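You operate a simulated robot arm through the tools that you are given. There is no shell and no other tool.

You are at the controls of a simulated two-armed robot. One attempt, no reset.

## Task
Stop the cabinet, set it as the job card says and restart it.
Fine: stop it before you touch the dials; keep the door shut.

It is judged by the outcome, as a careful person would: the job done as asked, and still so three seconds after it is handed in. It fails if anything else is knocked over, pushed out of place, dropped, spilled or broken.

## Robot
Two 7-joint arms with fingered hands on one trunk that stands fixed in place. Base frame: the origin is at the foot of the trunk, x ahead of it, y to its left, z up. Lengths are in mm, angles in degrees, forces in N, time in s.
The left shoulder is at [139, 125, 1179], the right one opposite. With the tool pointing down near the work surface each hand reaches from about 480 to 900 mm from the base axis, measured 20 degrees to its own side. Payload 3.7 kg a hand.
The TCP of each hand is the grasp point between the finger pads, 25 mm short of the fingertips. In the tool frame z runs along the fingers and y along their closing line. Largest opening 88 mm; the body of the gripper starts 29 mm behind the TCP. The gripper is a hand of 5 fingers: y runs from the thumb to the fingers, the wrist lies at [-13, -97, -162] in the tool frame, and closing takes about 1.5 s.
Orientation is that of the tool frame in the base frame, as a unit quaternion [w, x, y, z]. With the fingers straight down and the wrist toward the robot, the tool's x, y and z point along [0, 1, 0], [1, 0, 0] and [0, 0, -1] of the base frame.

## Interface
- The arms move only by the tool send_rows. It takes "left_rows", "right_rows" or both (then of equal length, played together; a hand with none holds still); each is a list of rows, each a list of 7 numbers: the shift along the tool's x, y, z in units of 200 mm (1.0 is 200 mm), then the turn, a rotation vector about the tool's x, y, z in units of 60 degrees (1.0 is 60 degrees), then the finger opening in mm, from 0 to 88. In form: [[tx, ty, tz, rx, ry, rz, claw], ...]. A call has 1 to 20 rows; each row is the pose to reach, as a shift and turn from the pose commanded when the call began, along the tool's axes at that moment. A call with a number of a shift or a turn outside -1 to 1 is refused whole. Rows are played at 5 a second. More than 50 mm and 8.6 degrees between two rows, or a gripper value outside its range, and nothing of the call is played. A pose out of reach is approached as far as the arm can. The call stops where the force on the tool passes 40 N (or 10 N more than at its start, if that is more) or the arm is blocked; 0.2 s more then pass. The fingers move at their own pace (about 45 mm/s each) and stop on an object; they squeeze with about 25 N. The grip force told is the motor's: it shows also when the fingers shut on nothing. Time passes only in rows, and 0.2 s behind the last, so rows that repeat a pose let the fingers close. It gives the time, the measured TCP pose, the force on the tool (base axes), the opening and the grip force at its end, in the units of the frame above (readings bear some noise), with the torque about the TCP (base axes, N m) and any sound that the robot's microphone picked up.
- Cameras (640 x 400 px; columns grow to the right, rows downward): "scene" is now at [235.1, 42.4, 1344.7]; the picture's right is [0.45, -0.89, 0.00], its down [-0.31, -0.16, -0.94] and it looks along [0.84, 0.43, -0.34] (base axes); focal length 266 px, centre (320, 200). "left" rides on the left gripper at [-59, -79, -105] in its tool frame; the picture's right is [-0.73, -0.32, 0.61], its down [0.62, -0.68, 0.38] and it looks along [0.29, 0.66, 0.70] (tool axes); focal length 234 px, centre (320, 200). "right" rides on the right gripper at [59, -79, -105] in its tool frame; the picture's right is [-0.73, 0.32, -0.61], its down [-0.62, -0.68, 0.38] and it looks along [-0.29, 0.66, 0.70] (tool axes); focal length 234 px, centre (320, 200). There is no depth. A picture from a camera that has moved, and an enlarged one, comes with that camera's place and axes in the base frame and with its lens.
- capture(camera): a new picture of that camera. No time passes.
- lift_body(by): slides the trunk up (or, below 0, down) by that many mm; the arms and the scene camera ride with it, the base frame stays. It gives what a move gives, with no picture.
- grasp_type(shape, hand): the hand has 5 fingers and takes this shape, open, in about a second: jaw (thumb against the fingers, like two jaws); tri (thumb and two fingers); tip (a fingertip pinch); poke (one finger out to press); point (the index stretched); flat (the hand flat); cup (the hand cupped); fist (a fist). The gripper value then closes the fingers along that shape, each until it touches; the sizes above hold for jaw. It gives what a move gives, with no picture.
- pan_tilt(pan, tilt): turns the head with the scene camera to pan (to the left, within 80 degrees either way) and tilt (down, from -29 to 69), counted from straight ahead of the robot. It gives what a move gives.
- zoom(camera, box): a new picture of the part [left, top, right, bottom] of that camera's present view, enlarged. No time passes.
- finish_job(): hands the job in; it is judged then, once.

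Places have to be worked out from the pictures, the camera data and where the tool is seen. Open the grippers and draw the arms clear of the work before you hand the job in, unless the task says otherwise.

The tools are called after ">>>" by a JSON object that holds its "name" and its "arguments". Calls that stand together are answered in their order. send_rows: Moves the arms, as the interface text tells. Its arguments: {"type":"object","properties":{"left_rows":{"type":"array"},"right_rows":{"type":"array"}},"required":[]} The other tools are called the same way: lift_body (by) slides the trunk up or down; grasp_type (shape, hand) gives the hand a shape; pan_tilt (pan, tilt) turns the head that bears the scene camera; capture (camera) takes a picture; zoom (camera, box) takes an enlarged picture of a part of a camera's view; finish_job () hands the job in.

At the start:

```text
time_s: 0.0
left_ee_pos: [435.6, 408.9, 1235.3]
left_tcp_rot: [0.0, 0.707, 0.707, 0.001]
left_ft_force: [0.4, -0.8, 0.4]
left_ft_torque: [0.01, 0.01, -0.01]
left_opening: 87.7
left_grip_force: 0.0
left_shape: jaw
right_ee_pos: [558.9, -32.7, 1266.2]
right_tcp_rot: [0.0, 0.707, 0.707, 0.0]
right_ft_force: [0.3, -0.2, -0.3]
right_ft_torque: [0.0, 0.03, 0.02]
right_opening: 87.5
right_grip_force: 0.1
right_shape: jaw
trunk travel left (down, up): [-200.0, 215.0]
head pan, tilt: [27.0, 20.1]
```

scene: 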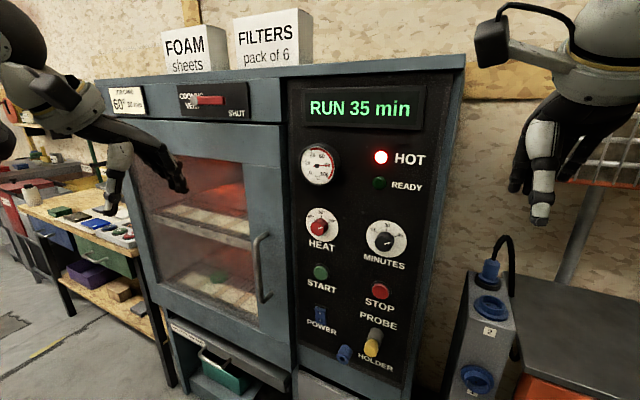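
right: 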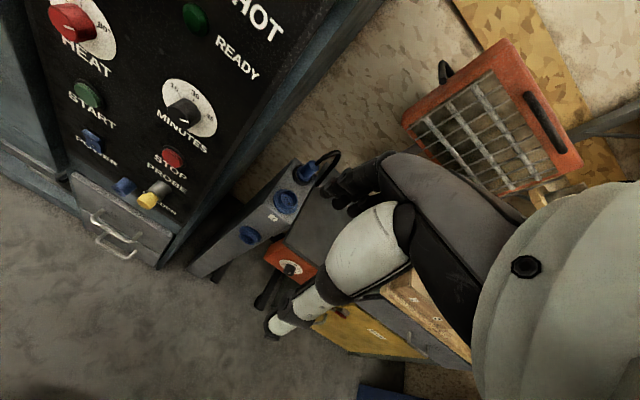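
left: 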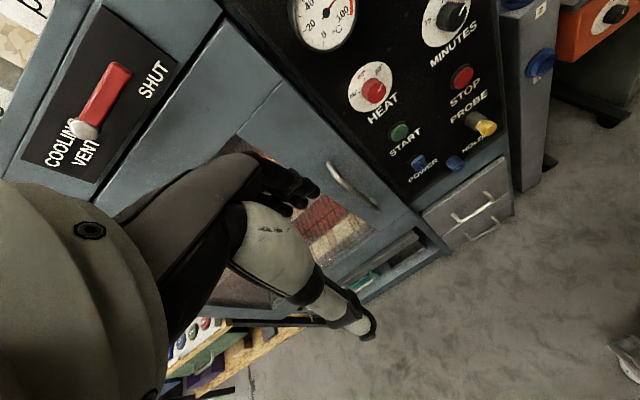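

The cabinet reads RUN 35 min, with a card at the upper left and dials on the right. I zoom in on the card, the controls and the vent lever first.

>>> {"name": "zoom", "arguments": {"camera": "scene", "box": [90, 70, 260, 130]}}

>>> {"name": "zoom", "arguments": {"camera": "scene", "box": [280, 130, 440, 290]}}

>>> {"name": "zoom", "arguments": {"camera": "scene", "box": [280, 250, 440, 390]}}

>>> {"name": "zoom", "arguments": {"camera": "left", "box": [0, 0, 220, 200]}}

```text
3.76 times, centred on (175, 100) of scene
camera zoom: at [235.1, 42.4, 1344.7], right [0.45, -0.89, 0.0], down [-0.31, -0.16, -0.94], along [0.84, 0.43, -0.34], focal length 1000 px, centre (866, 576)
```

zoom: 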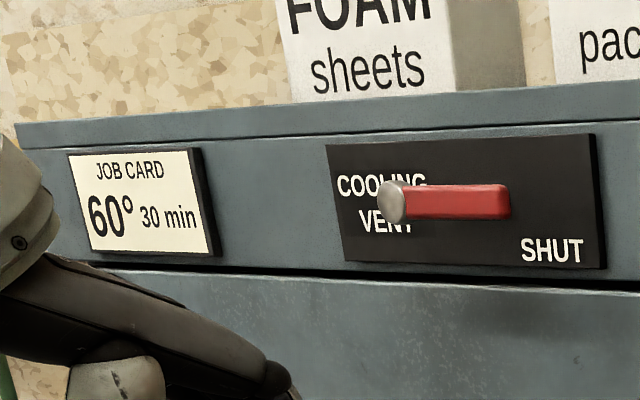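

```text
2.50 times, centred on (360, 210) of scene
camera zoom: at [235.1, 42.4, 1344.7], right [0.45, -0.89, 0.0], down [-0.31, -0.16, -0.94], along [0.84, 0.43, -0.34], focal length 664 px, centre (220, 175)
```

zoom: 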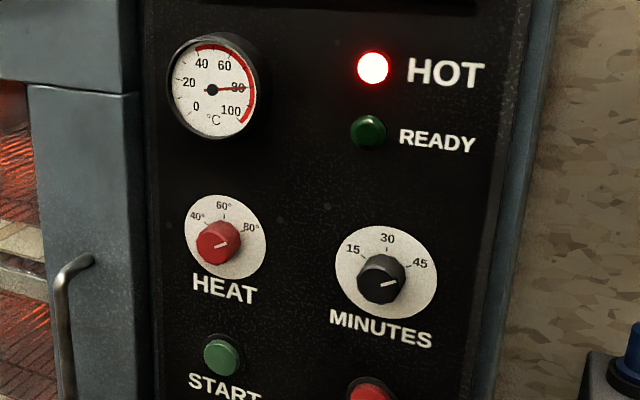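

```text
2.86 times, centred on (360, 320) of scene
camera zoom: at [235.1, 42.4, 1344.7], right [0.45, -0.89, 0.0], down [-0.31, -0.16, -0.94], along [0.84, 0.43, -0.34], focal length 758 px, centre (206, -143)
```

zoom: 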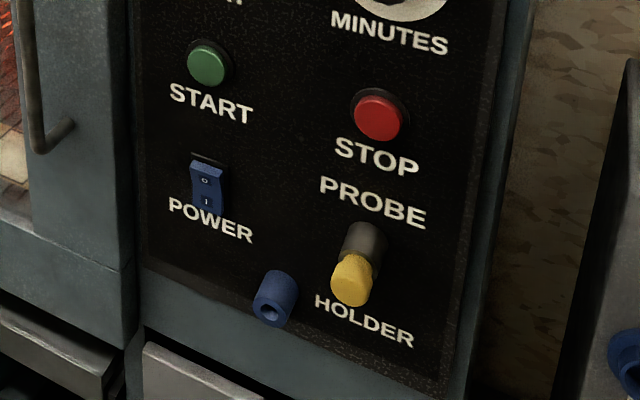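

```text
2.00 times, centred on (110, 100) of left
camera zoom: at [357.7, 350.2, 1340.8], right [-0.32, -0.73, -0.61], down [-0.68, 0.62, -0.38], along [0.66, 0.29, -0.7], focal length 468 px, centre (740, 400)
```

zoom: 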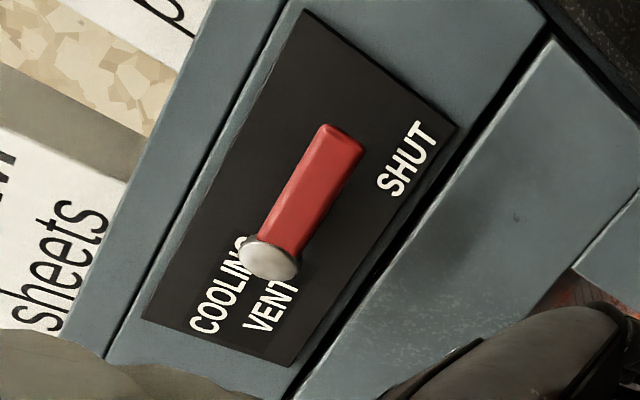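

The card says 60° and 30 min. The heat pointer is near 75–80 and the minutes pointer is near 45. Triangulating from the scene and right cameras puts STOP at about [708,139,970], START at [710,282,968], and the knobs at about [705,282,1089] and [711,142,1086], on a panel facing -x. I shape the left hand to poke and look at it.

>>> {"name": "grasp_type", "arguments": {"hand": "left", "shape": "poke"}}

>>> {"name": "zoom", "arguments": {"camera": "scene", "box": [295, 195, 415, 270]}}

>>> {"name": "capture", "arguments": {"camera": "left"}}

>>> {"name": "capture", "arguments": {"camera": "scene"}}

```text
time_s: 0.9
left_ee_pos: [436.4, 407.7, 1236.4]
left_tcp_rot: [0.0, 0.707, 0.707, 0.0]
left_ft_force: [-1.1, -0.4, 0.0]
left_ft_torque: [-0.01, 0.0, 0.01]
left_opening: 0.0
left_grip_force: 0.0
left_shape: poke
right_ee_pos: [561.0, -32.3, 1265.3]
right_tcp_rot: [0.0, 0.707, 0.708, 0.0]
right_ft_force: [0.4, 0.1, -0.4]
right_ft_torque: [0.0, 0.01, 0.01]
right_opening: 87.8
right_grip_force: 0.1
right_shape: jaw
trunk travel left (down, up): [-200.0, 215.0]
head pan, tilt: [27.0, 20.1]
```

```text
5.33 times, centred on (355, 232) of scene
camera zoom: at [235.1, 42.4, 1344.7], right [0.45, -0.89, 0.0], down [-0.31, -0.16, -0.94], along [0.84, 0.43, -0.34], focal length 1416 px, centre (133, 27)
```

zoom: 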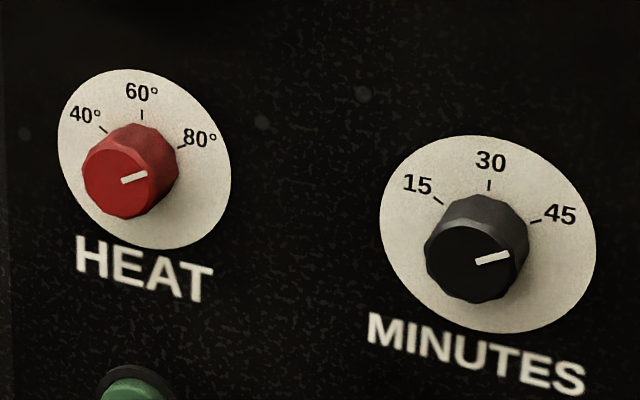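

```text
taken
camera left: at [357.7, 350.2, 1340.7], right [-0.32, -0.73, -0.61], down [-0.68, 0.62, -0.38], along [0.66, 0.29, -0.7], focal length 234 px, centre (320, 200)
```

left: 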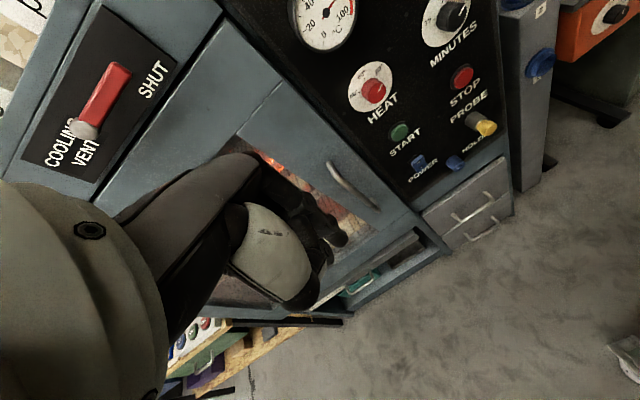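

```text
taken
camera scene: at [235.1, 42.4, 1344.7], right [0.45, -0.89, 0.0], down [-0.31, -0.16, -0.94], along [0.84, 0.43, -0.34], focal length 266 px, centre (320, 200)
```

scene: 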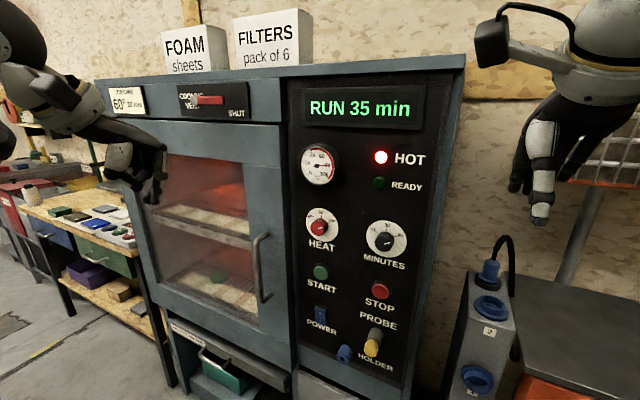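

The heat pointer is along the 80 tick and the minutes pointer is along the 45 tick. I zoom in on the poking finger from both cameras to locate its tip in the tool frame.

>>> {"name": "zoom", "arguments": {"camera": "scene", "box": [80, 120, 200, 220]}}

>>> {"name": "zoom", "arguments": {"camera": "left", "box": [220, 140, 400, 320]}}

```text
4.00 times, centred on (140, 170) of scene
camera zoom: at [235.1, 42.4, 1344.7], right [0.45, -0.89, 0.0], down [-0.31, -0.16, -0.94], along [0.84, 0.43, -0.34], focal length 1062 px, centre (1040, 320)
```

zoom: 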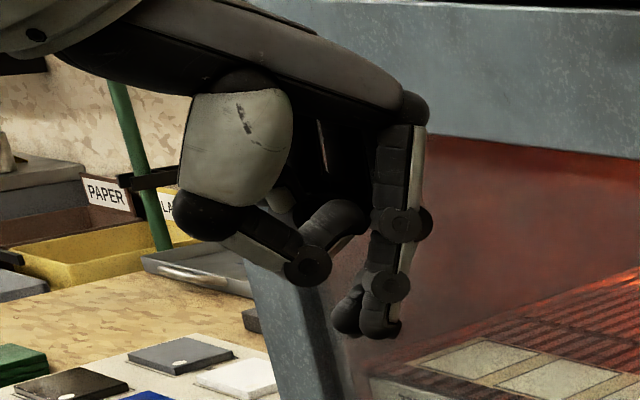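

```text
2.22 times, centred on (310, 230) of left
camera zoom: at [357.7, 350.2, 1340.7], right [-0.32, -0.73, -0.61], down [-0.68, 0.62, -0.38], along [0.66, 0.29, -0.7], focal length 520 px, centre (342, 133)
```

zoom: 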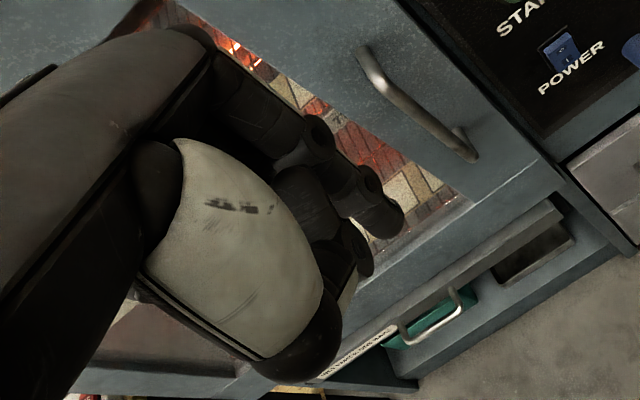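

The finger tip triangulates to about [-6, 3, 20–25] in the tool frame. I hold the pose for a second with the claw value at 0 to settle the poke shape, then look again.

>>> {"name": "send_rows", "arguments": {"left_rows": [[0, 0, 0, 0, 0, 0, 0], [0, 0, 0, 0, 0, 0, 0], [0, 0, 0, 0, 0, 0, 0], [0, 0, 0, 0, 0, 0, 0], [0, 0, 0, 0, 0, 0, 0]]}}

>>> {"name": "zoom", "arguments": {"camera": "scene", "box": [80, 120, 200, 220]}}

>>> {"name": "zoom", "arguments": {"camera": "left", "box": [220, 140, 400, 320]}}

```text
time_s: 2.1
left_ee_pos: [435.9, 408.9, 1236.1]
left_tcp_rot: [0.001, 0.707, 0.707, 0.001]
left_ft_force: [-0.9, 1.2, -0.3]
left_ft_torque: [0.06, 0.02, -0.02]
left_opening: 0.1
left_grip_force: 0.1
left_shape: poke
right_ee_pos: [558.5, -32.0, 1265.8]
right_tcp_rot: [0.0, 0.707, 0.708, 0.0]
right_ft_force: [0.4, 0.1, 0.0]
right_ft_torque: [0.02, -0.02, 0.03]
right_opening: 87.9
right_grip_force: 0.1
right_shape: jaw
trunk travel left (down, up): [-200.0, 215.0]
head pan, tilt: [27.0, 20.1]
```

```text
4.00 times, centred on (140, 170) of scene
camera zoom: at [235.1, 42.4, 1344.7], right [0.45, -0.89, 0.0], down [-0.31, -0.16, -0.94], along [0.84, 0.43, -0.34], focal length 1062 px, centre (1040, 320)
```

zoom: 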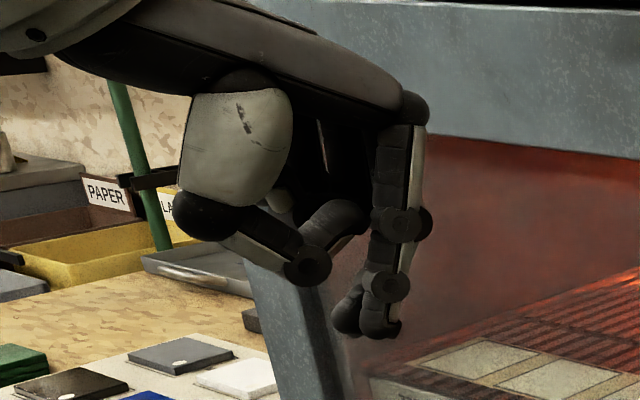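

```text
2.22 times, centred on (310, 230) of left
camera zoom: at [357.7, 350.2, 1340.8], right [-0.32, -0.73, -0.61], down [-0.68, 0.62, -0.38], along [0.66, 0.29, -0.7], focal length 520 px, centre (342, 133)
```

zoom: 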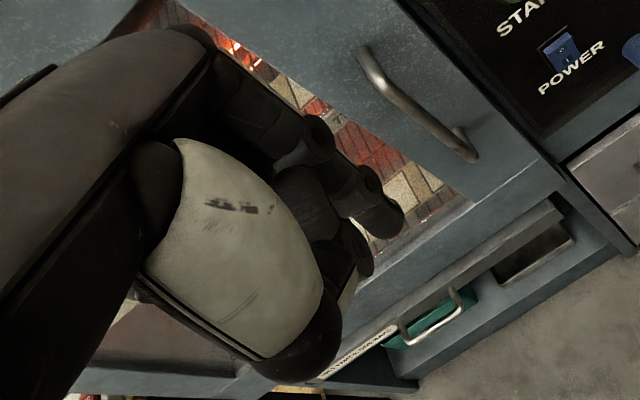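

The poke shape is unchanged and settled. I swing the left hand toward a forward-pointing orientation in free space in front of the cabinet, 60° first.

>>> {"name": "send_rows", "arguments": {"left_rows": [[-0.0395, 0.022, 0.058, -0.1, 0, 0, 0], [-0.079, 0.044, 0.116, -0.2, 0, 0, 0], [-0.1185, 0.066, 0.174, -0.3, 0, 0, 0], [-0.158, 0.088, 0.232, -0.4, 0, 0, 0], [-0.1975, 0.11, 0.29, -0.5, 0, 0, 0], [-0.237, 0.132, 0.348, -0.6, 0, 0, 0], [-0.2765, 0.154, 0.406, -0.7, 0, 0, 0], [-0.316, 0.176, 0.464, -0.8, 0, 0, 0], [-0.3555, 0.198, 0.522, -0.9, 0, 0, 0], [-0.395, 0.22, 0.58, -1.0, 0, 0, 0]]}}

>>> {"name": "capture", "arguments": {"camera": "scene"}}

>>> {"name": "capture", "arguments": {"camera": "left"}}

```text
time_s: 4.3
left_ee_pos: [505.1, 353.9, 1109.2]
left_tcp_rot: [0.353, 0.612, 0.612, 0.355]
left_ft_force: [-0.4, -0.6, 0.0]
left_ft_torque: [-0.02, 0.05, 0.0]
left_opening: 0.0
left_grip_force: 0.1
left_shape: poke
left hand out of reach, approached as far as the arm can: row 6, 7, 8, 9, 10
right_ee_pos: [560.9, -32.1, 1265.6]
right_tcp_rot: [0.001, 0.707, 0.707, 0.0]
right_ft_force: [0.7, -1.0, -0.2]
right_ft_torque: [-0.02, 0.02, -0.01]
right_opening: 87.6
right_grip_force: 0.0
right_shape: jaw
trunk travel left (down, up): [-200.0, 215.0]
head pan, tilt: [27.0, 20.1]
```

```text
taken
camera scene: at [235.1, 42.1, 1344.7], right [0.45, -0.89, 0.0], down [-0.31, -0.16, -0.94], along [0.84, 0.43, -0.34], focal length 266 px, centre (320, 200)
```

scene: 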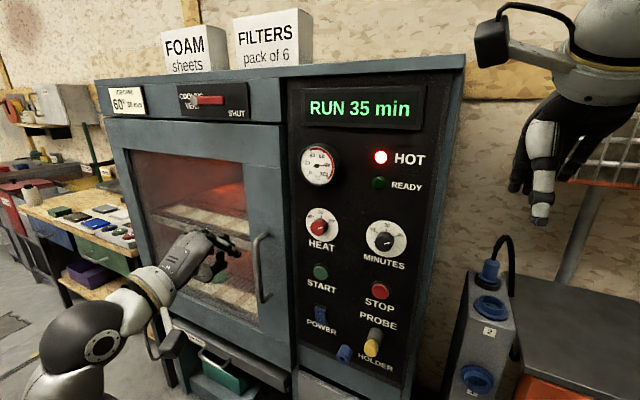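

```text
taken
camera left: at [374.6, 295.1, 1093.1], right [0.37, -0.73, -0.58], down [-0.01, 0.62, -0.78], along [0.93, 0.29, 0.22], focal length 234 px, centre (320, 200)
```

left: 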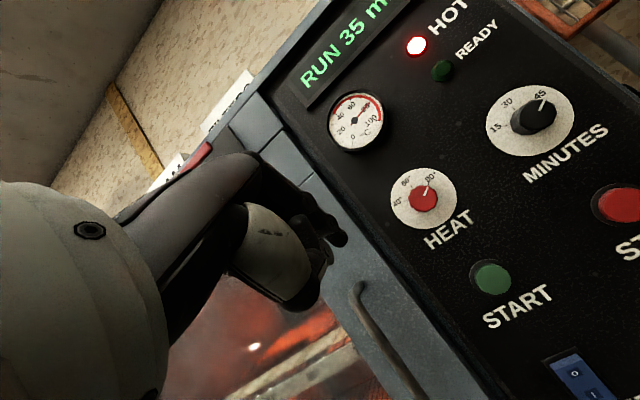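

The inner reach limit shifted the pose a little, and the left TCP is now at [505,354,1109] tilted 60°. I continue outward to about [600,250,1020] with the last 30° so the finger points straight at the panel.

>>> {"name": "send_rows", "arguments": {"left_rows": [[-0.065, -0.0185, 0.07925, -0.0625, 0, 0, 0], [-0.13, -0.037, 0.1585, -0.125, 0, 0, 0], [-0.195, -0.0555, 0.23775, -0.1875, 0, 0, 0], [-0.26, -0.074, 0.317, -0.25, 0, 0, 0], [-0.325, -0.0925, 0.39625, -0.3125, 0, 0, 0], [-0.39, -0.111, 0.4755, -0.375, 0, 0, 0], [-0.455, -0.1295, 0.55475, -0.4375, 0, 0, 0], [-0.52, -0.148, 0.634, -0.5, 0, 0, 0]]}}

>>> {"name": "capture", "arguments": {"camera": "scene"}}

>>> {"name": "capture", "arguments": {"camera": "left"}}

```text
time_s: 6.1
left_ee_pos: [600.9, 251.4, 1021.3]
left_tcp_rot: [0.5, 0.5, 0.5, 0.5]
left_ft_force: [0.1, -0.3, 1.0]
left_ft_torque: [0.0, 0.0, -0.02]
left_opening: 0.0
left_grip_force: 0.1
left_shape: poke
right_ee_pos: [560.7, -32.1, 1266.5]
right_tcp_rot: [-0.001, 0.707, 0.707, -0.001]
right_ft_force: [0.2, 0.2, 0.4]
right_ft_torque: [0.01, 0.0, 0.02]
right_opening: 87.6
right_grip_force: 0.1
right_shape: jaw
trunk travel left (down, up): [-200.0, 215.0]
head pan, tilt: [27.0, 20.1]
```

```text
taken
camera scene: at [235.4, 42.3, 1344.6], right [0.45, -0.89, 0.0], down [-0.31, -0.16, -0.94], along [0.84, 0.43, -0.34], focal length 266 px, centre (320, 200)
```

scene: 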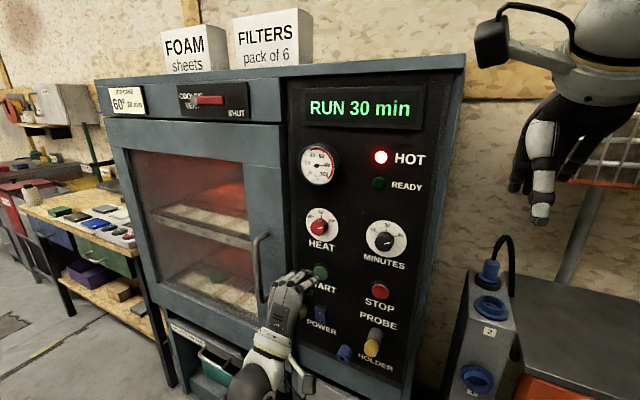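

```text
taken
camera left: at [496.2, 192.9, 942.1], right [0.61, -0.73, -0.32], down [0.38, 0.62, -0.68], along [0.7, 0.29, 0.66], focal length 234 px, centre (320, 200)
```

left: 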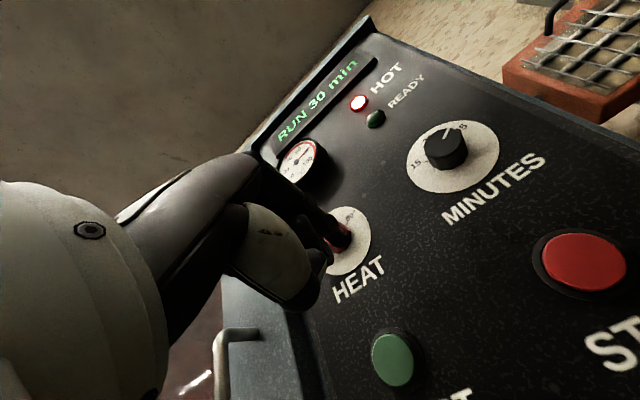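

The finger now points at the panel with the TCP at [601,251,1021]. I zoom on STOP in all three cameras and on the finger to refine positions before pressing.

>>> {"name": "zoom", "arguments": {"camera": "left", "box": [480, 180, 640, 340]}}

>>> {"name": "zoom", "arguments": {"camera": "right", "box": [40, 0, 240, 220]}}

>>> {"name": "zoom", "arguments": {"camera": "scene", "box": [240, 240, 420, 360]}}

>>> {"name": "zoom", "arguments": {"camera": "left", "box": [220, 140, 400, 320]}}

```text
2.50 times, centred on (560, 260) of left
camera zoom: at [496.2, 192.9, 942.1], right [0.61, -0.73, -0.32], down [0.38, 0.62, -0.68], along [0.7, 0.29, 0.66], focal length 585 px, centre (-280, 50)
```

zoom: 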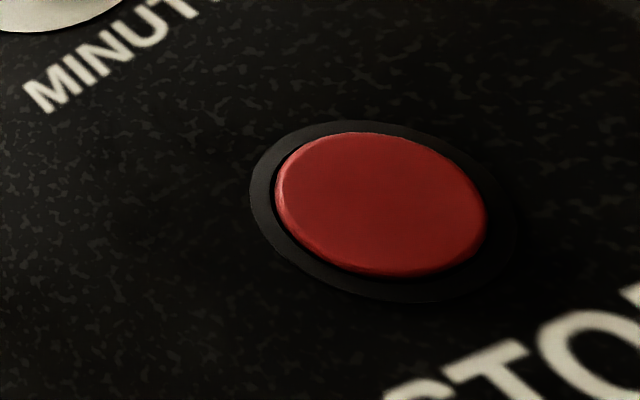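

```text
1.82 times, centred on (140, 110) of right
camera zoom: at [480.7, 25.9, 1370.8], right [0.32, -0.73, 0.61], down [-0.68, -0.62, -0.38], along [0.66, -0.29, -0.7], focal length 426 px, centre (647, 364)
```

zoom: 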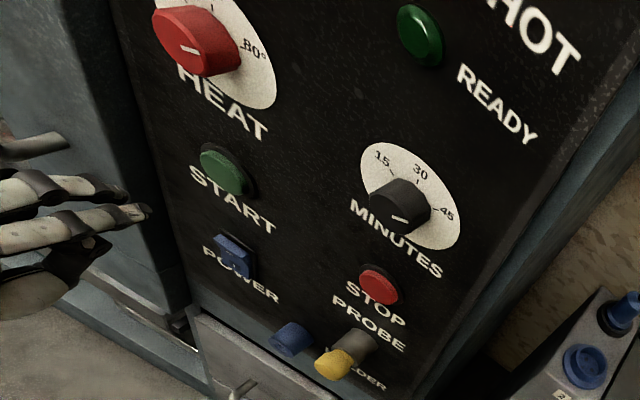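

```text
3.33 times, centred on (330, 300) of scene
camera zoom: at [235.4, 42.3, 1344.6], right [0.45, -0.89, 0.0], down [-0.31, -0.16, -0.94], along [0.84, 0.43, -0.34], focal length 885 px, centre (287, -133)
```

zoom: 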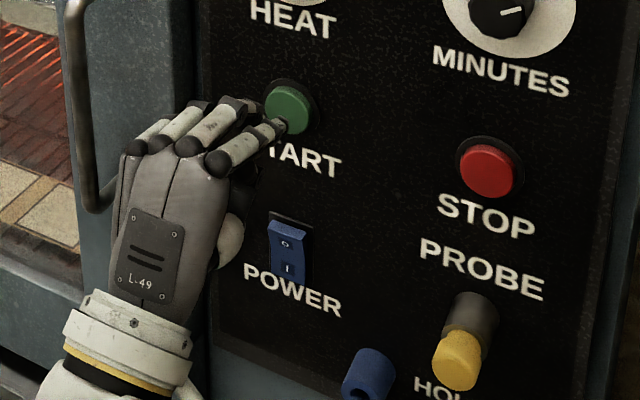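

```text
2.22 times, centred on (310, 230) of left
camera zoom: at [496.2, 192.9, 942.1], right [0.61, -0.73, -0.32], down [0.38, 0.62, -0.68], along [0.7, 0.29, 0.66], focal length 520 px, centre (342, 133)
```

zoom: 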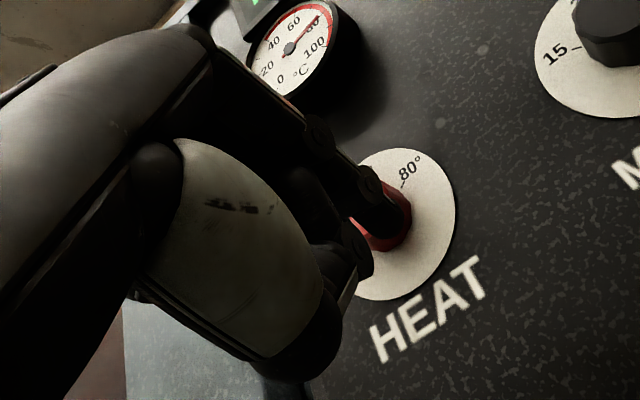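

STOP's face now triangulates consistently across three cameras to [718,140,959], and the fingertip sits at TCP + [25,-6,-1]. I move the left hand to [665,146,960], about 28 mm short of STOP.

>>> {"name": "send_rows", "arguments": {"left_rows": [[-0.088, -0.051, 0.053, 0, 0, 0, 0], [-0.176, -0.102, 0.107, 0, 0, 0, 0], [-0.264, -0.153, 0.16, 0, 0, 0, 0], [-0.352, -0.204, 0.213, 0, 0, 0, 0], [-0.44, -0.255, 0.267, 0, 0, 0, 0], [-0.527, -0.3065, 0.32, 0, 0, 0, 0]]}}

>>> {"name": "zoom", "arguments": {"camera": "scene", "box": [280, 230, 440, 350]}}

>>> {"name": "zoom", "arguments": {"camera": "right", "box": [60, 80, 260, 230]}}

>>> {"name": "capture", "arguments": {"camera": "left"}}

```text
time_s: 7.5
left_ee_pos: [665.5, 146.2, 958.2]
left_tcp_rot: [0.5, 0.5, 0.501, 0.5]
left_ft_force: [0.7, -0.6, 0.5]
left_ft_torque: [0.0, 0.02, 0.0]
left_opening: 0.2
left_grip_force: 0.1
left_shape: poke
right_ee_pos: [559.5, -30.6, 1265.3]
right_tcp_rot: [0.0, 0.707, 0.707, 0.0]
right_ft_force: [0.5, -0.3, 0.7]
right_ft_torque: [0.03, 0.02, -0.03]
right_opening: 87.6
right_grip_force: 0.0
right_shape: jaw
trunk travel left (down, up): [-200.0, 215.0]
head pan, tilt: [27.0, 20.1]
```

```text
3.33 times, centred on (360, 290) of scene
camera zoom: at [235.3, 42.2, 1344.7], right [0.45, -0.89, 0.0], down [-0.31, -0.16, -0.94], along [0.84, 0.43, -0.34], focal length 885 px, centre (187, -100)
```

zoom: 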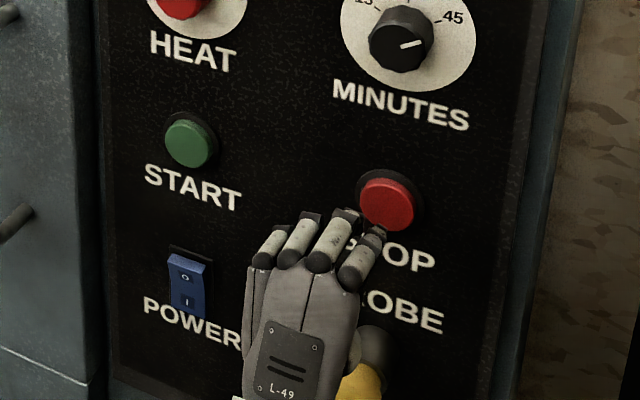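

```text
2.67 times, centred on (160, 155) of right
camera zoom: at [480.5, 25.8, 1370.9], right [0.32, -0.73, 0.61], down [-0.68, -0.62, -0.38], along [0.66, -0.29, -0.7], focal length 624 px, centre (747, 320)
```

zoom: 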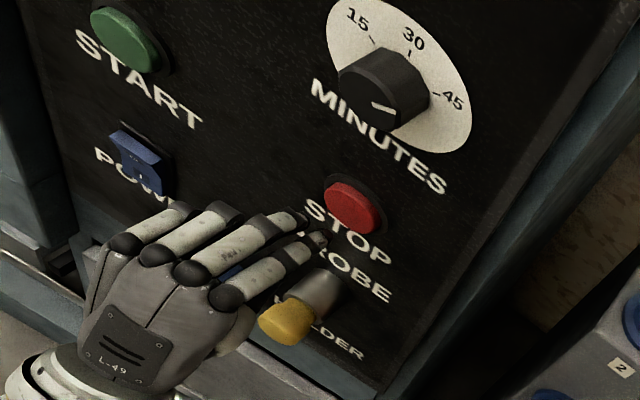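

```text
taken
camera left: at [561.2, 87.4, 879.6], right [0.61, -0.73, -0.32], down [0.38, 0.62, -0.68], along [0.7, 0.29, 0.66], focal length 234 px, centre (320, 200)
```

left: 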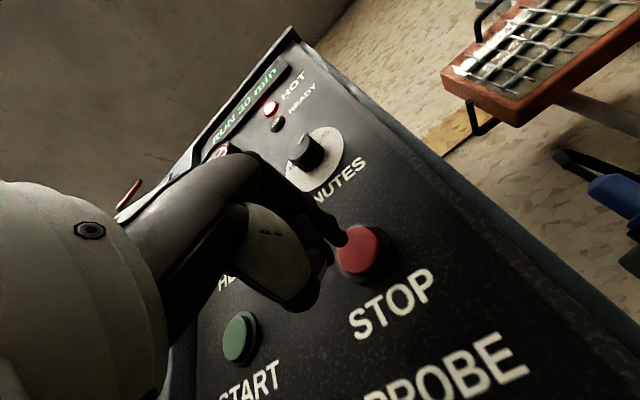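

The left camera confirms STOP at [718,141,960] and the fingertip at about [690,139,962], aligned. I push straight in slowly, watching force and sound.

>>> {"name": "send_rows", "arguments": {"left_rows": [[0, -0.005, 0.03, 0, 0, 0, 0], [0, -0.005, 0.06, 0, 0, 0, 0], [0, -0.005, 0.09, 0, 0, 0, 0], [0, -0.005, 0.11, 0, 0, 0, 0], [0, -0.005, 0.125, 0, 0, 0, 0], [0, -0.005, 0.14, 0, 0, 0, 0], [0, -0.005, 0.15, 0, 0, 0, 0], [0, -0.005, 0.16, 0, 0, 0, 0]]}}

>>> {"name": "capture", "arguments": {"camera": "scene"}}

>>> {"name": "capture", "arguments": {"camera": "left"}}

```text
time_s: 9.3
left_ee_pos: [695.1, 146.1, 958.5]
left_tcp_rot: [0.5, 0.499, 0.5, 0.501]
left_ft_force: [-29.4, -0.6, -3.3]
left_ft_torque: [0.05, 0.12, 0.1]
left_opening: 0.3
left_grip_force: 0.2
left_shape: poke
right_ee_pos: [556.2, -32.1, 1267.9]
right_tcp_rot: [0.001, 0.707, 0.707, 0.001]
right_ft_force: [-0.5, -0.3, 0.4]
right_ft_torque: [-0.02, 0.03, 0.01]
right_opening: 87.8
right_grip_force: 0.1
right_shape: jaw
trunk travel left (down, up): [-200.0, 215.0]
head pan, tilt: [27.0, 20.1]
heard: click
```

```text
taken
camera scene: at [231.7, 42.5, 1345.3], right [0.45, -0.89, 0.0], down [-0.3, -0.16, -0.94], along [0.84, 0.43, -0.34], focal length 266 px, centre (320, 200)
```

scene: 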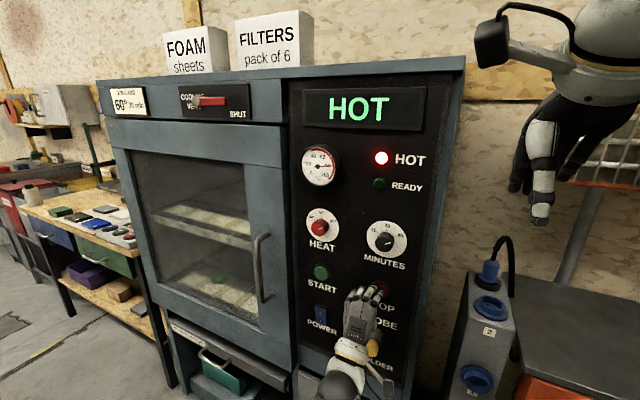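

```text
taken
camera left: at [589.7, 87.1, 879.6], right [0.61, -0.73, -0.32], down [0.38, 0.62, -0.68], along [0.69, 0.29, 0.66], focal length 234 px, centre (320, 200)
```

left: 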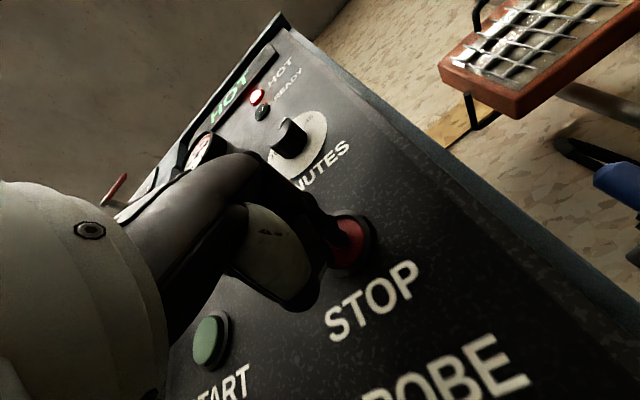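

The click was heard, the display now says HOT and the glow is off, so the cabinet has stopped. I back the finger off 60 mm and look again.

>>> {"name": "send_rows", "arguments": {"left_rows": [[0, 0, -0.06, 0, 0, 0, 0], [0, 0, -0.15, 0, 0, 0, 0], [0, 0, -0.25, 0, 0, 0, 0], [0, 0, -0.35, 0, 0, 0, 0]]}}

>>> {"name": "capture", "arguments": {"camera": "scene"}}

>>> {"name": "zoom", "arguments": {"camera": "scene", "box": [280, 70, 460, 270]}}

>>> {"name": "zoom", "arguments": {"camera": "right", "box": [40, 0, 240, 220]}}

```text
time_s: 10.3
left_ee_pos: [627.0, 147.9, 957.7]
left_tcp_rot: [0.499, 0.5, 0.501, 0.5]
left_ft_force: [-1.0, -0.4, 0.2]
left_ft_torque: [0.02, -0.01, 0.02]
left_opening: 0.0
left_grip_force: 0.1
left_shape: poke
right_ee_pos: [558.9, -32.4, 1265.2]
right_tcp_rot: [0.0, 0.707, 0.707, 0.0]
right_ft_force: [-0.3, 0.2, 0.2]
right_ft_torque: [0.01, 0.01, -0.01]
right_opening: 87.7
right_grip_force: 0.1
right_shape: jaw
trunk travel left (down, up): [-200.0, 215.0]
head pan, tilt: [27.0, 20.1]
```

```text
taken
camera scene: at [234.7, 42.4, 1344.8], right [0.45, -0.89, 0.0], down [-0.31, -0.16, -0.94], along [0.84, 0.43, -0.34], focal length 266 px, centre (320, 200)
```

scene: 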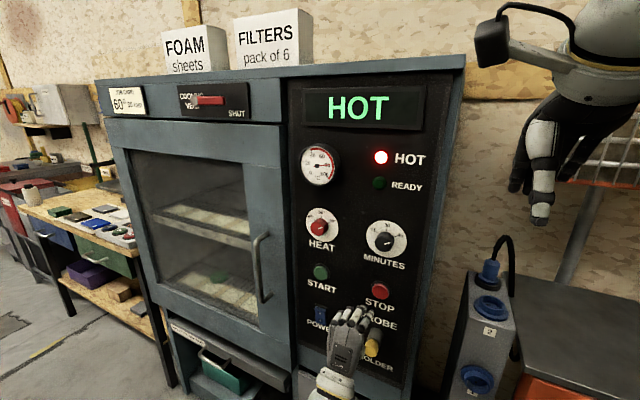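

```text
2.00 times, centred on (370, 170) of scene
camera zoom: at [234.7, 42.4, 1344.8], right [0.45, -0.89, 0.0], down [-0.31, -0.16, -0.94], along [0.84, 0.43, -0.34], focal length 531 px, centre (220, 260)
```

zoom: 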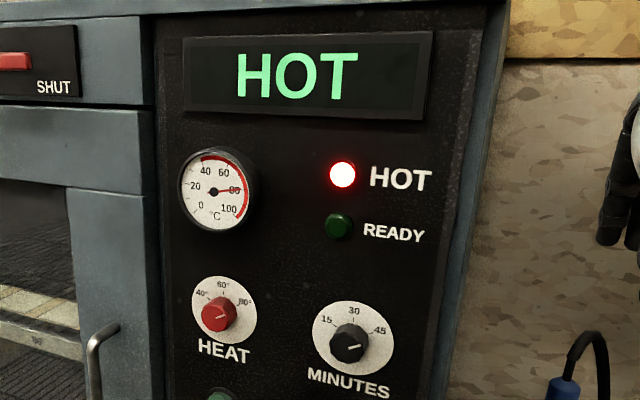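

```text
1.82 times, centred on (140, 110) of right
camera zoom: at [479.9, 25.9, 1371.3], right [0.32, -0.73, 0.61], down [-0.68, -0.62, -0.38], along [0.66, -0.29, -0.7], focal length 426 px, centre (647, 364)
```

zoom: 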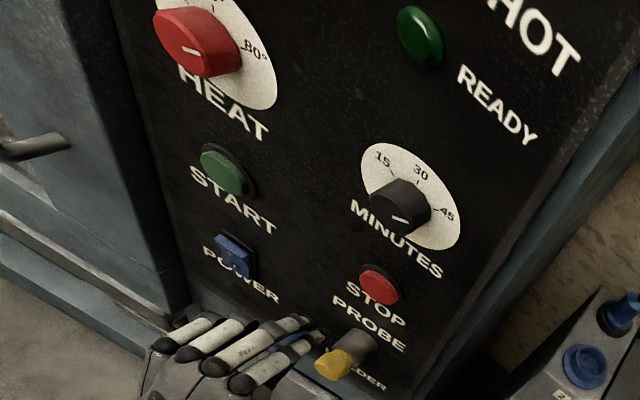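

The cabinet shows HOT with the gauge still near 80, so it probably has to cool. I set the dials first: the ticks are at ±60° from 60°/30, and the knob axes are at about y=140, z=1085.5 (MINUTES) and y=285.5, z=1086 (HEAT). I raise the left hand in front of MINUTES and turn it +30° for the grip.

>>> {"name": "send_rows", "arguments": {"left_rows": [[-0.007, 0.106, 0, 0, 0, 0.083, 88], [-0.014, 0.212, 0, 0, 0, 0.166, 88], [-0.021, 0.318, 0, 0, 0, 0.25, 88], [-0.028, 0.424, 0, 0, 0, 0.333, 88], [-0.035, 0.53, 0, 0, 0, 0.416, 88], [-0.04, 0.638, 0, 0, 0, 0.5, 88]]}}

>>> {"name": "grasp_type", "arguments": {"hand": "left", "shape": "jaw"}}

>>> {"name": "capture", "arguments": {"camera": "scene"}}

>>> {"name": "capture", "arguments": {"camera": "left"}}

```text
time_s: 11.7
left_ee_pos: [627.1, 136.7, 1087.3]
left_tcp_rot: [0.353, 0.613, 0.353, 0.612]
left_ft_force: [0.0, -0.2, -0.2]
left_ft_torque: [-0.01, 0.01, 0.0]
left_opening: 0.0
left_grip_force: 0.0
left_shape: poke
right_ee_pos: [559.1, -31.4, 1265.5]
right_tcp_rot: [0.0, 0.707, 0.707, 0.0]
right_ft_force: [-0.5, 0.0, -0.3]
right_ft_torque: [-0.03, -0.03, 0.01]
right_opening: 87.7
right_grip_force: 0.1
right_shape: jaw
trunk travel left (down, up): [-200.0, 215.0]
head pan, tilt: [27.0, 20.1]
```

```text
time_s: 12.6
left_ee_pos: [626.6, 136.1, 1087.6]
left_tcp_rot: [0.353, 0.613, 0.353, 0.612]
left_ft_force: [0.6, 0.3, -0.5]
left_ft_torque: [0.02, -0.02, 0.01]
left_opening: 87.8
left_grip_force: 0.0
left_shape: jaw
right_ee_pos: [559.7, -32.2, 1267.0]
right_tcp_rot: [0.0, 0.707, 0.707, -0.001]
right_ft_force: [-0.2, 0.9, -0.3]
right_ft_torque: [0.0, 0.03, 0.02]
right_opening: 87.5
right_grip_force: 0.1
right_shape: jaw
trunk travel left (down, up): [-200.0, 215.0]
head pan, tilt: [27.0, 20.1]
```

```text
taken
camera scene: at [235.1, 42.3, 1344.7], right [0.45, -0.89, 0.0], down [-0.31, -0.16, -0.94], along [0.84, 0.43, -0.34], focal length 266 px, centre (320, 200)
```

scene: 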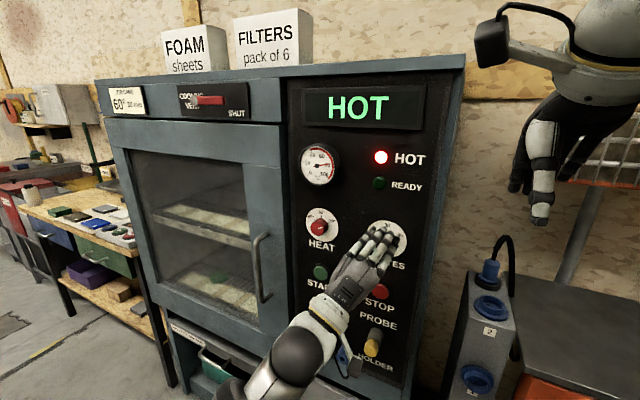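

```text
taken
camera left: at [521.9, 125.1, 988.8], right [0.61, -0.47, -0.64], down [0.38, 0.88, -0.28], along [0.7, -0.08, 0.71], focal length 234 px, centre (320, 200)
```

left: 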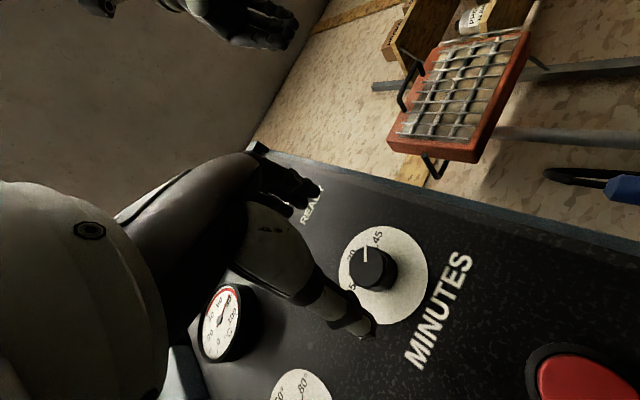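

The jaw straddles the knob axis. I zoom in to check the alignment before moving in.

>>> {"name": "zoom", "arguments": {"camera": "left", "box": [290, 190, 450, 350]}}

>>> {"name": "zoom", "arguments": {"camera": "scene", "box": [330, 200, 430, 300]}}

>>> {"name": "zoom", "arguments": {"camera": "right", "box": [60, 0, 260, 220]}}

```text
2.50 times, centred on (370, 270) of left
camera zoom: at [521.9, 125.1, 988.8], right [0.61, -0.47, -0.64], down [0.38, 0.88, -0.28], along [0.7, -0.08, 0.71], focal length 585 px, centre (195, 25)
```

zoom: 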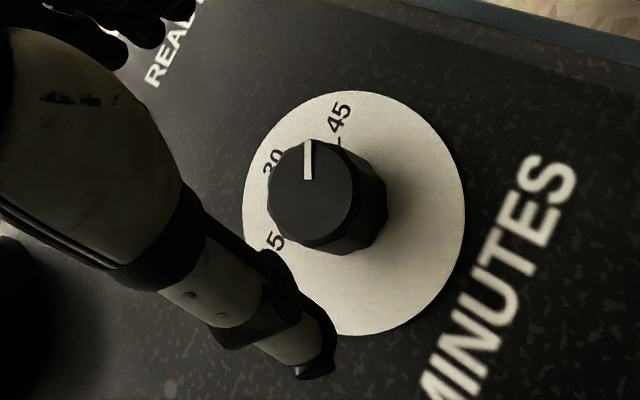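

```text
4.00 times, centred on (380, 250) of scene
camera zoom: at [235.1, 42.3, 1344.7], right [0.45, -0.89, 0.0], down [-0.31, -0.16, -0.94], along [0.84, 0.43, -0.34], focal length 1062 px, centre (80, 0)
```

zoom: 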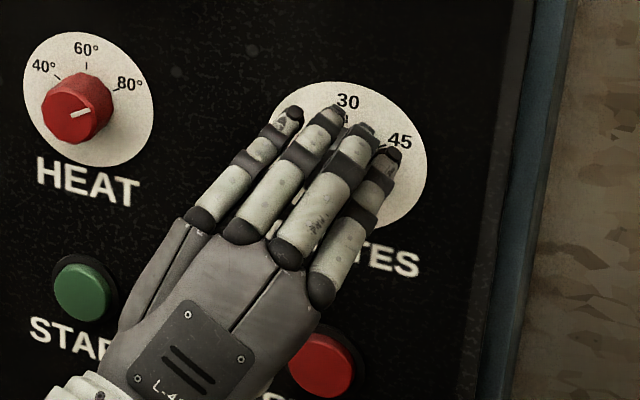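

```text
1.82 times, centred on (160, 110) of right
camera zoom: at [480.3, 25.9, 1371.0], right [0.32, -0.73, 0.61], down [-0.68, -0.62, -0.38], along [0.66, -0.29, -0.7], focal length 426 px, centre (611, 364)
```

zoom: 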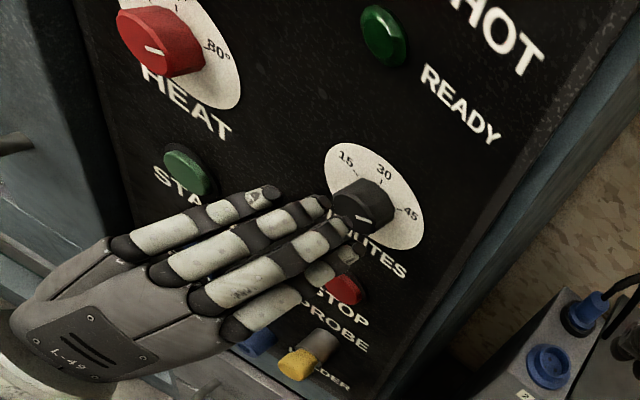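

The knob face centre reads [699,141,1084], so I shift the hand about 4 mm and move in to x≈690, leaving the fingertips around 715, short of the dial plate.

>>> {"name": "send_rows", "arguments": {"left_rows": [[0.005, -0.011, 0.05, 0, 0, 0, 88], [0.01, -0.023, 0.1, 0, 0, 0, 88], [0.01, -0.023, 0.16, 0, 0, 0, 88], [0.01, -0.023, 0.22, 0, 0, 0, 88], [0.01, -0.023, 0.27, 0, 0, 0, 88], [0.01, -0.023, 0.315, 0, 0, 0, 88]]}}

>>> {"name": "zoom", "arguments": {"camera": "scene", "box": [330, 200, 430, 300]}}

>>> {"name": "zoom", "arguments": {"camera": "left", "box": [260, 150, 440, 350]}}

>>> {"name": "zoom", "arguments": {"camera": "right", "box": [60, 0, 260, 220]}}

```text
time_s: 14.0
left_ee_pos: [687.5, 140.0, 1081.7]
left_tcp_rot: [0.353, 0.612, 0.354, 0.613]
left_ft_force: [0.6, 0.5, 0.3]
left_ft_torque: [0.0, 0.05, 0.01]
left_opening: 87.9
left_grip_force: 0.1
left_shape: jaw
right_ee_pos: [558.6, -31.0, 1265.0]
right_tcp_rot: [0.0, 0.707, 0.707, 0.0]
right_ft_force: [-0.8, -0.4, -0.3]
right_ft_torque: [0.02, 0.03, 0.0]
right_opening: 87.6
right_grip_force: 0.1
right_shape: jaw
trunk travel left (down, up): [-200.0, 215.0]
head pan, tilt: [27.0, 20.1]
```

```text
4.00 times, centred on (380, 250) of scene
camera zoom: at [235.2, 42.4, 1344.7], right [0.45, -0.89, 0.0], down [-0.31, -0.16, -0.94], along [0.84, 0.43, -0.34], focal length 1062 px, centre (80, 0)
```

zoom: 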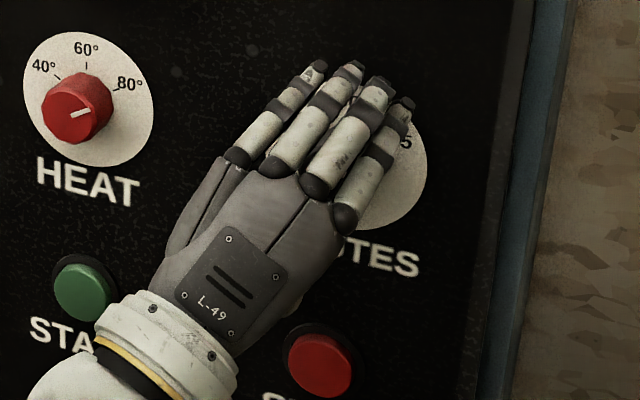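

```text
2.00 times, centred on (350, 250) of left
camera zoom: at [583.7, 130.9, 984.2], right [0.61, -0.47, -0.64], down [0.38, 0.88, -0.28], along [0.7, -0.08, 0.71], focal length 468 px, centre (260, 100)
```

zoom: 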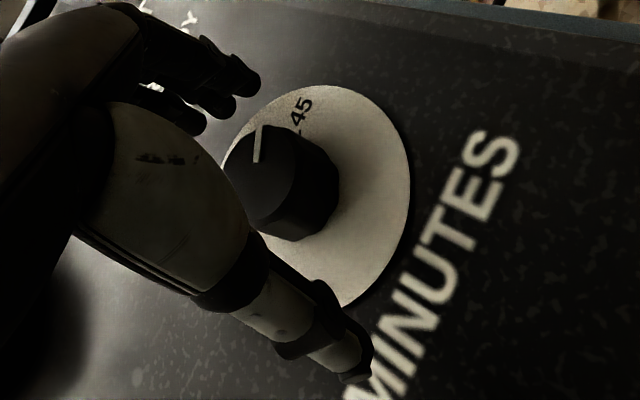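

```text
1.82 times, centred on (160, 110) of right
camera zoom: at [480.4, 25.9, 1371.0], right [0.32, -0.73, 0.61], down [-0.68, -0.62, -0.38], along [0.66, -0.29, -0.7], focal length 426 px, centre (611, 364)
```

zoom: 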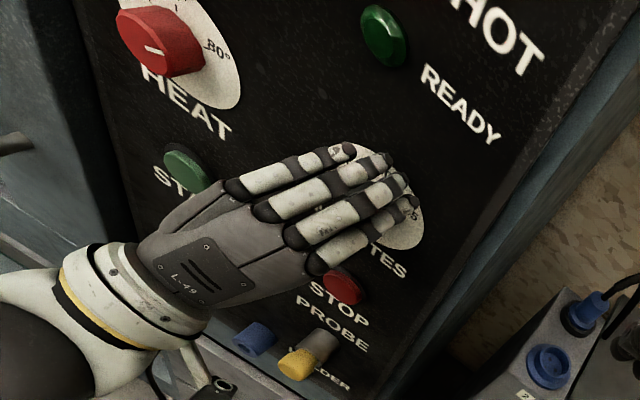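

The knob sits between the fingers. I go 4 mm deeper, then close on it.

>>> {"name": "send_rows", "arguments": {"left_rows": [[0.004, 0.008, 0.02, 0, 0, 0, 88], [0.004, 0.008, 0.02, 0, 0, 0, 60], [0.004, 0.008, 0.02, 0, 0, 0, 40], [0.004, 0.008, 0.02, 0, 0, 0, 20], [0.004, 0.008, 0.02, 0, 0, 0, 10], [0.004, 0.008, 0.02, 0, 0, 0, 10], [0.004, 0.008, 0.02, 0, 0, 0, 10], [0.004, 0.008, 0.02, 0, 0, 0, 10]]}}

>>> {"name": "zoom", "arguments": {"camera": "left", "box": [260, 150, 440, 350]}}

>>> {"name": "zoom", "arguments": {"camera": "scene", "box": [330, 200, 430, 300]}}

```text
time_s: 15.8
left_ee_pos: [692.2, 142.8, 1082.7]
left_tcp_rot: [0.354, 0.613, 0.354, 0.612]
left_ft_force: [0.0, 2.5, -2.2]
left_ft_torque: [-0.02, -0.02, 0.03]
left_opening: 26.5
left_grip_force: 25.4
left_shape: jaw
right_ee_pos: [560.3, -31.7, 1265.5]
right_tcp_rot: [0.0, 0.706, 0.708, 0.0]
right_ft_force: [0.0, 0.0, -0.6]
right_ft_torque: [-0.01, 0.02, 0.02]
right_opening: 87.7
right_grip_force: 0.1
right_shape: jaw
trunk travel left (down, up): [-200.0, 215.0]
head pan, tilt: [27.0, 20.1]
```

```text
2.00 times, centred on (350, 250) of left
camera zoom: at [587.7, 131.6, 986.2], right [0.61, -0.47, -0.64], down [0.38, 0.88, -0.28], along [0.7, -0.08, 0.71], focal length 468 px, centre (260, 100)
```

zoom: 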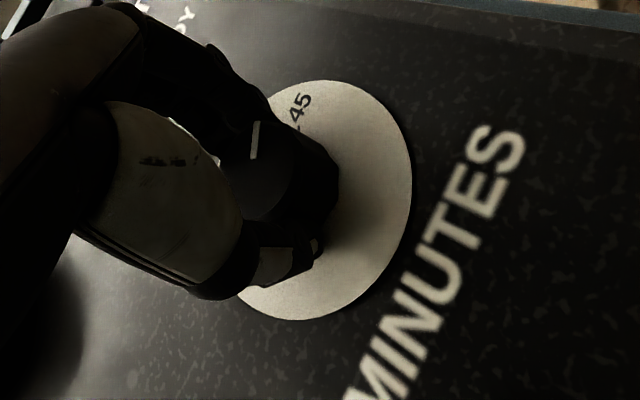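

```text
4.00 times, centred on (380, 250) of scene
camera zoom: at [235.2, 42.7, 1344.7], right [0.45, -0.89, 0.0], down [-0.31, -0.16, -0.94], along [0.84, 0.43, -0.34], focal length 1062 px, centre (80, 0)
```

zoom: 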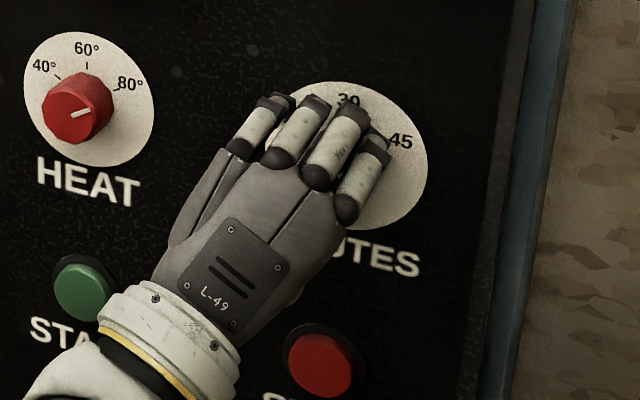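

The knob is gripped at 26.5 mm with 25 N. I turn the hand -60° about its axis to bring MINUTES from 45 to 30.

>>> {"name": "send_rows", "arguments": {"left_rows": [[0, 0, 0, 0, 0, -0.1, 10], [0, 0, 0, 0, 0, -0.2, 10], [0, 0, 0, 0, 0, -0.3, 10], [0, 0, 0, 0, 0, -0.4, 10], [0, 0, 0, 0, 0, -0.5, 10], [0, 0, 0, 0, 0, -0.6, 10], [0, 0, 0, 0, 0, -0.7, 10], [0, 0, 0, 0, 0, -0.8, 10], [0, 0, 0, 0, 0, -0.9, 10], [0, 0, 0, 0, 0, -1.0, 10]]}}

>>> {"name": "capture", "arguments": {"camera": "left"}}

>>> {"name": "zoom", "arguments": {"camera": "scene", "box": [330, 200, 430, 300]}}

>>> {"name": "zoom", "arguments": {"camera": "right", "box": [60, 0, 260, 220]}}

```text
time_s: 18.0
left_ee_pos: [692.8, 140.4, 1084.7]
left_tcp_rot: [0.612, 0.354, 0.612, 0.353]
left_ft_force: [-5.6, -4.0, -7.4]
left_ft_torque: [0.03, 0.15, -0.04]
left_opening: 26.2
left_grip_force: 25.2
left_shape: jaw
right_ee_pos: [560.7, -32.3, 1266.2]
right_tcp_rot: [0.0, 0.707, 0.707, 0.0]
right_ft_force: [-0.3, -0.2, -0.2]
right_ft_torque: [0.04, 0.01, -0.02]
right_opening: 87.8
right_grip_force: 0.1
right_shape: jaw
trunk travel left (down, up): [-200.0, 215.0]
head pan, tilt: [27.0, 20.1]
```

```text
taken
camera left: at [588.5, 50.5, 1044.8], right [0.61, -0.79, 0.08], down [0.38, 0.2, -0.9], along [0.7, 0.58, 0.42], focal length 234 px, centre (320, 200)
```

left: 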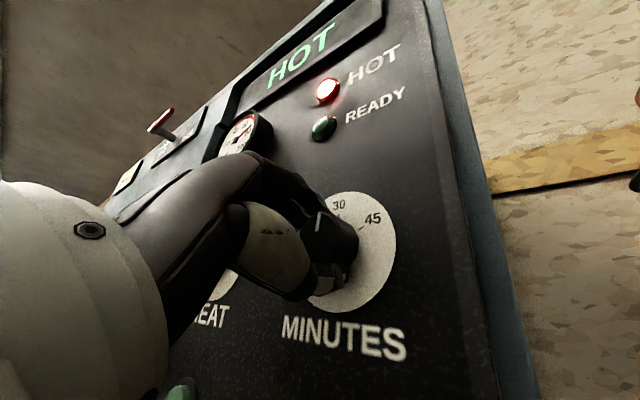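

```text
4.00 times, centred on (380, 250) of scene
camera zoom: at [235.1, 42.1, 1344.7], right [0.45, -0.89, 0.0], down [-0.31, -0.16, -0.94], along [0.84, 0.43, -0.34], focal length 1062 px, centre (80, 0)
```

zoom: 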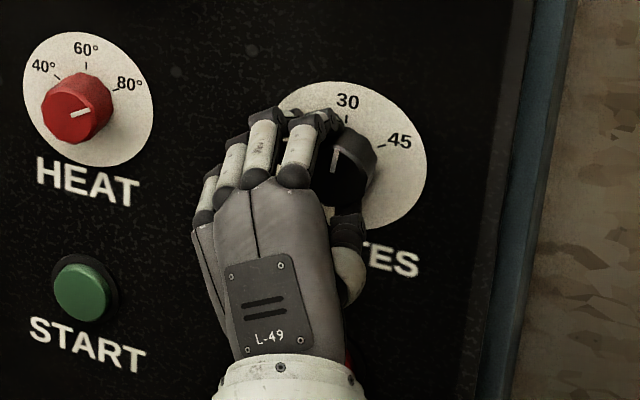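

```text
1.82 times, centred on (160, 110) of right
camera zoom: at [480.3, 25.7, 1371.0], right [0.32, -0.73, 0.61], down [-0.68, -0.62, -0.38], along [0.66, -0.29, -0.7], focal length 426 px, centre (611, 364)
```

zoom: 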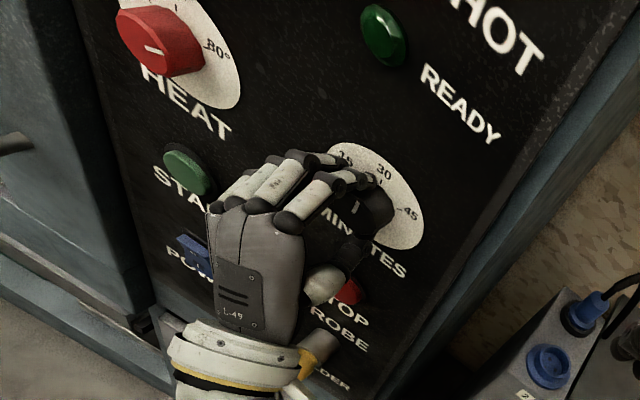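

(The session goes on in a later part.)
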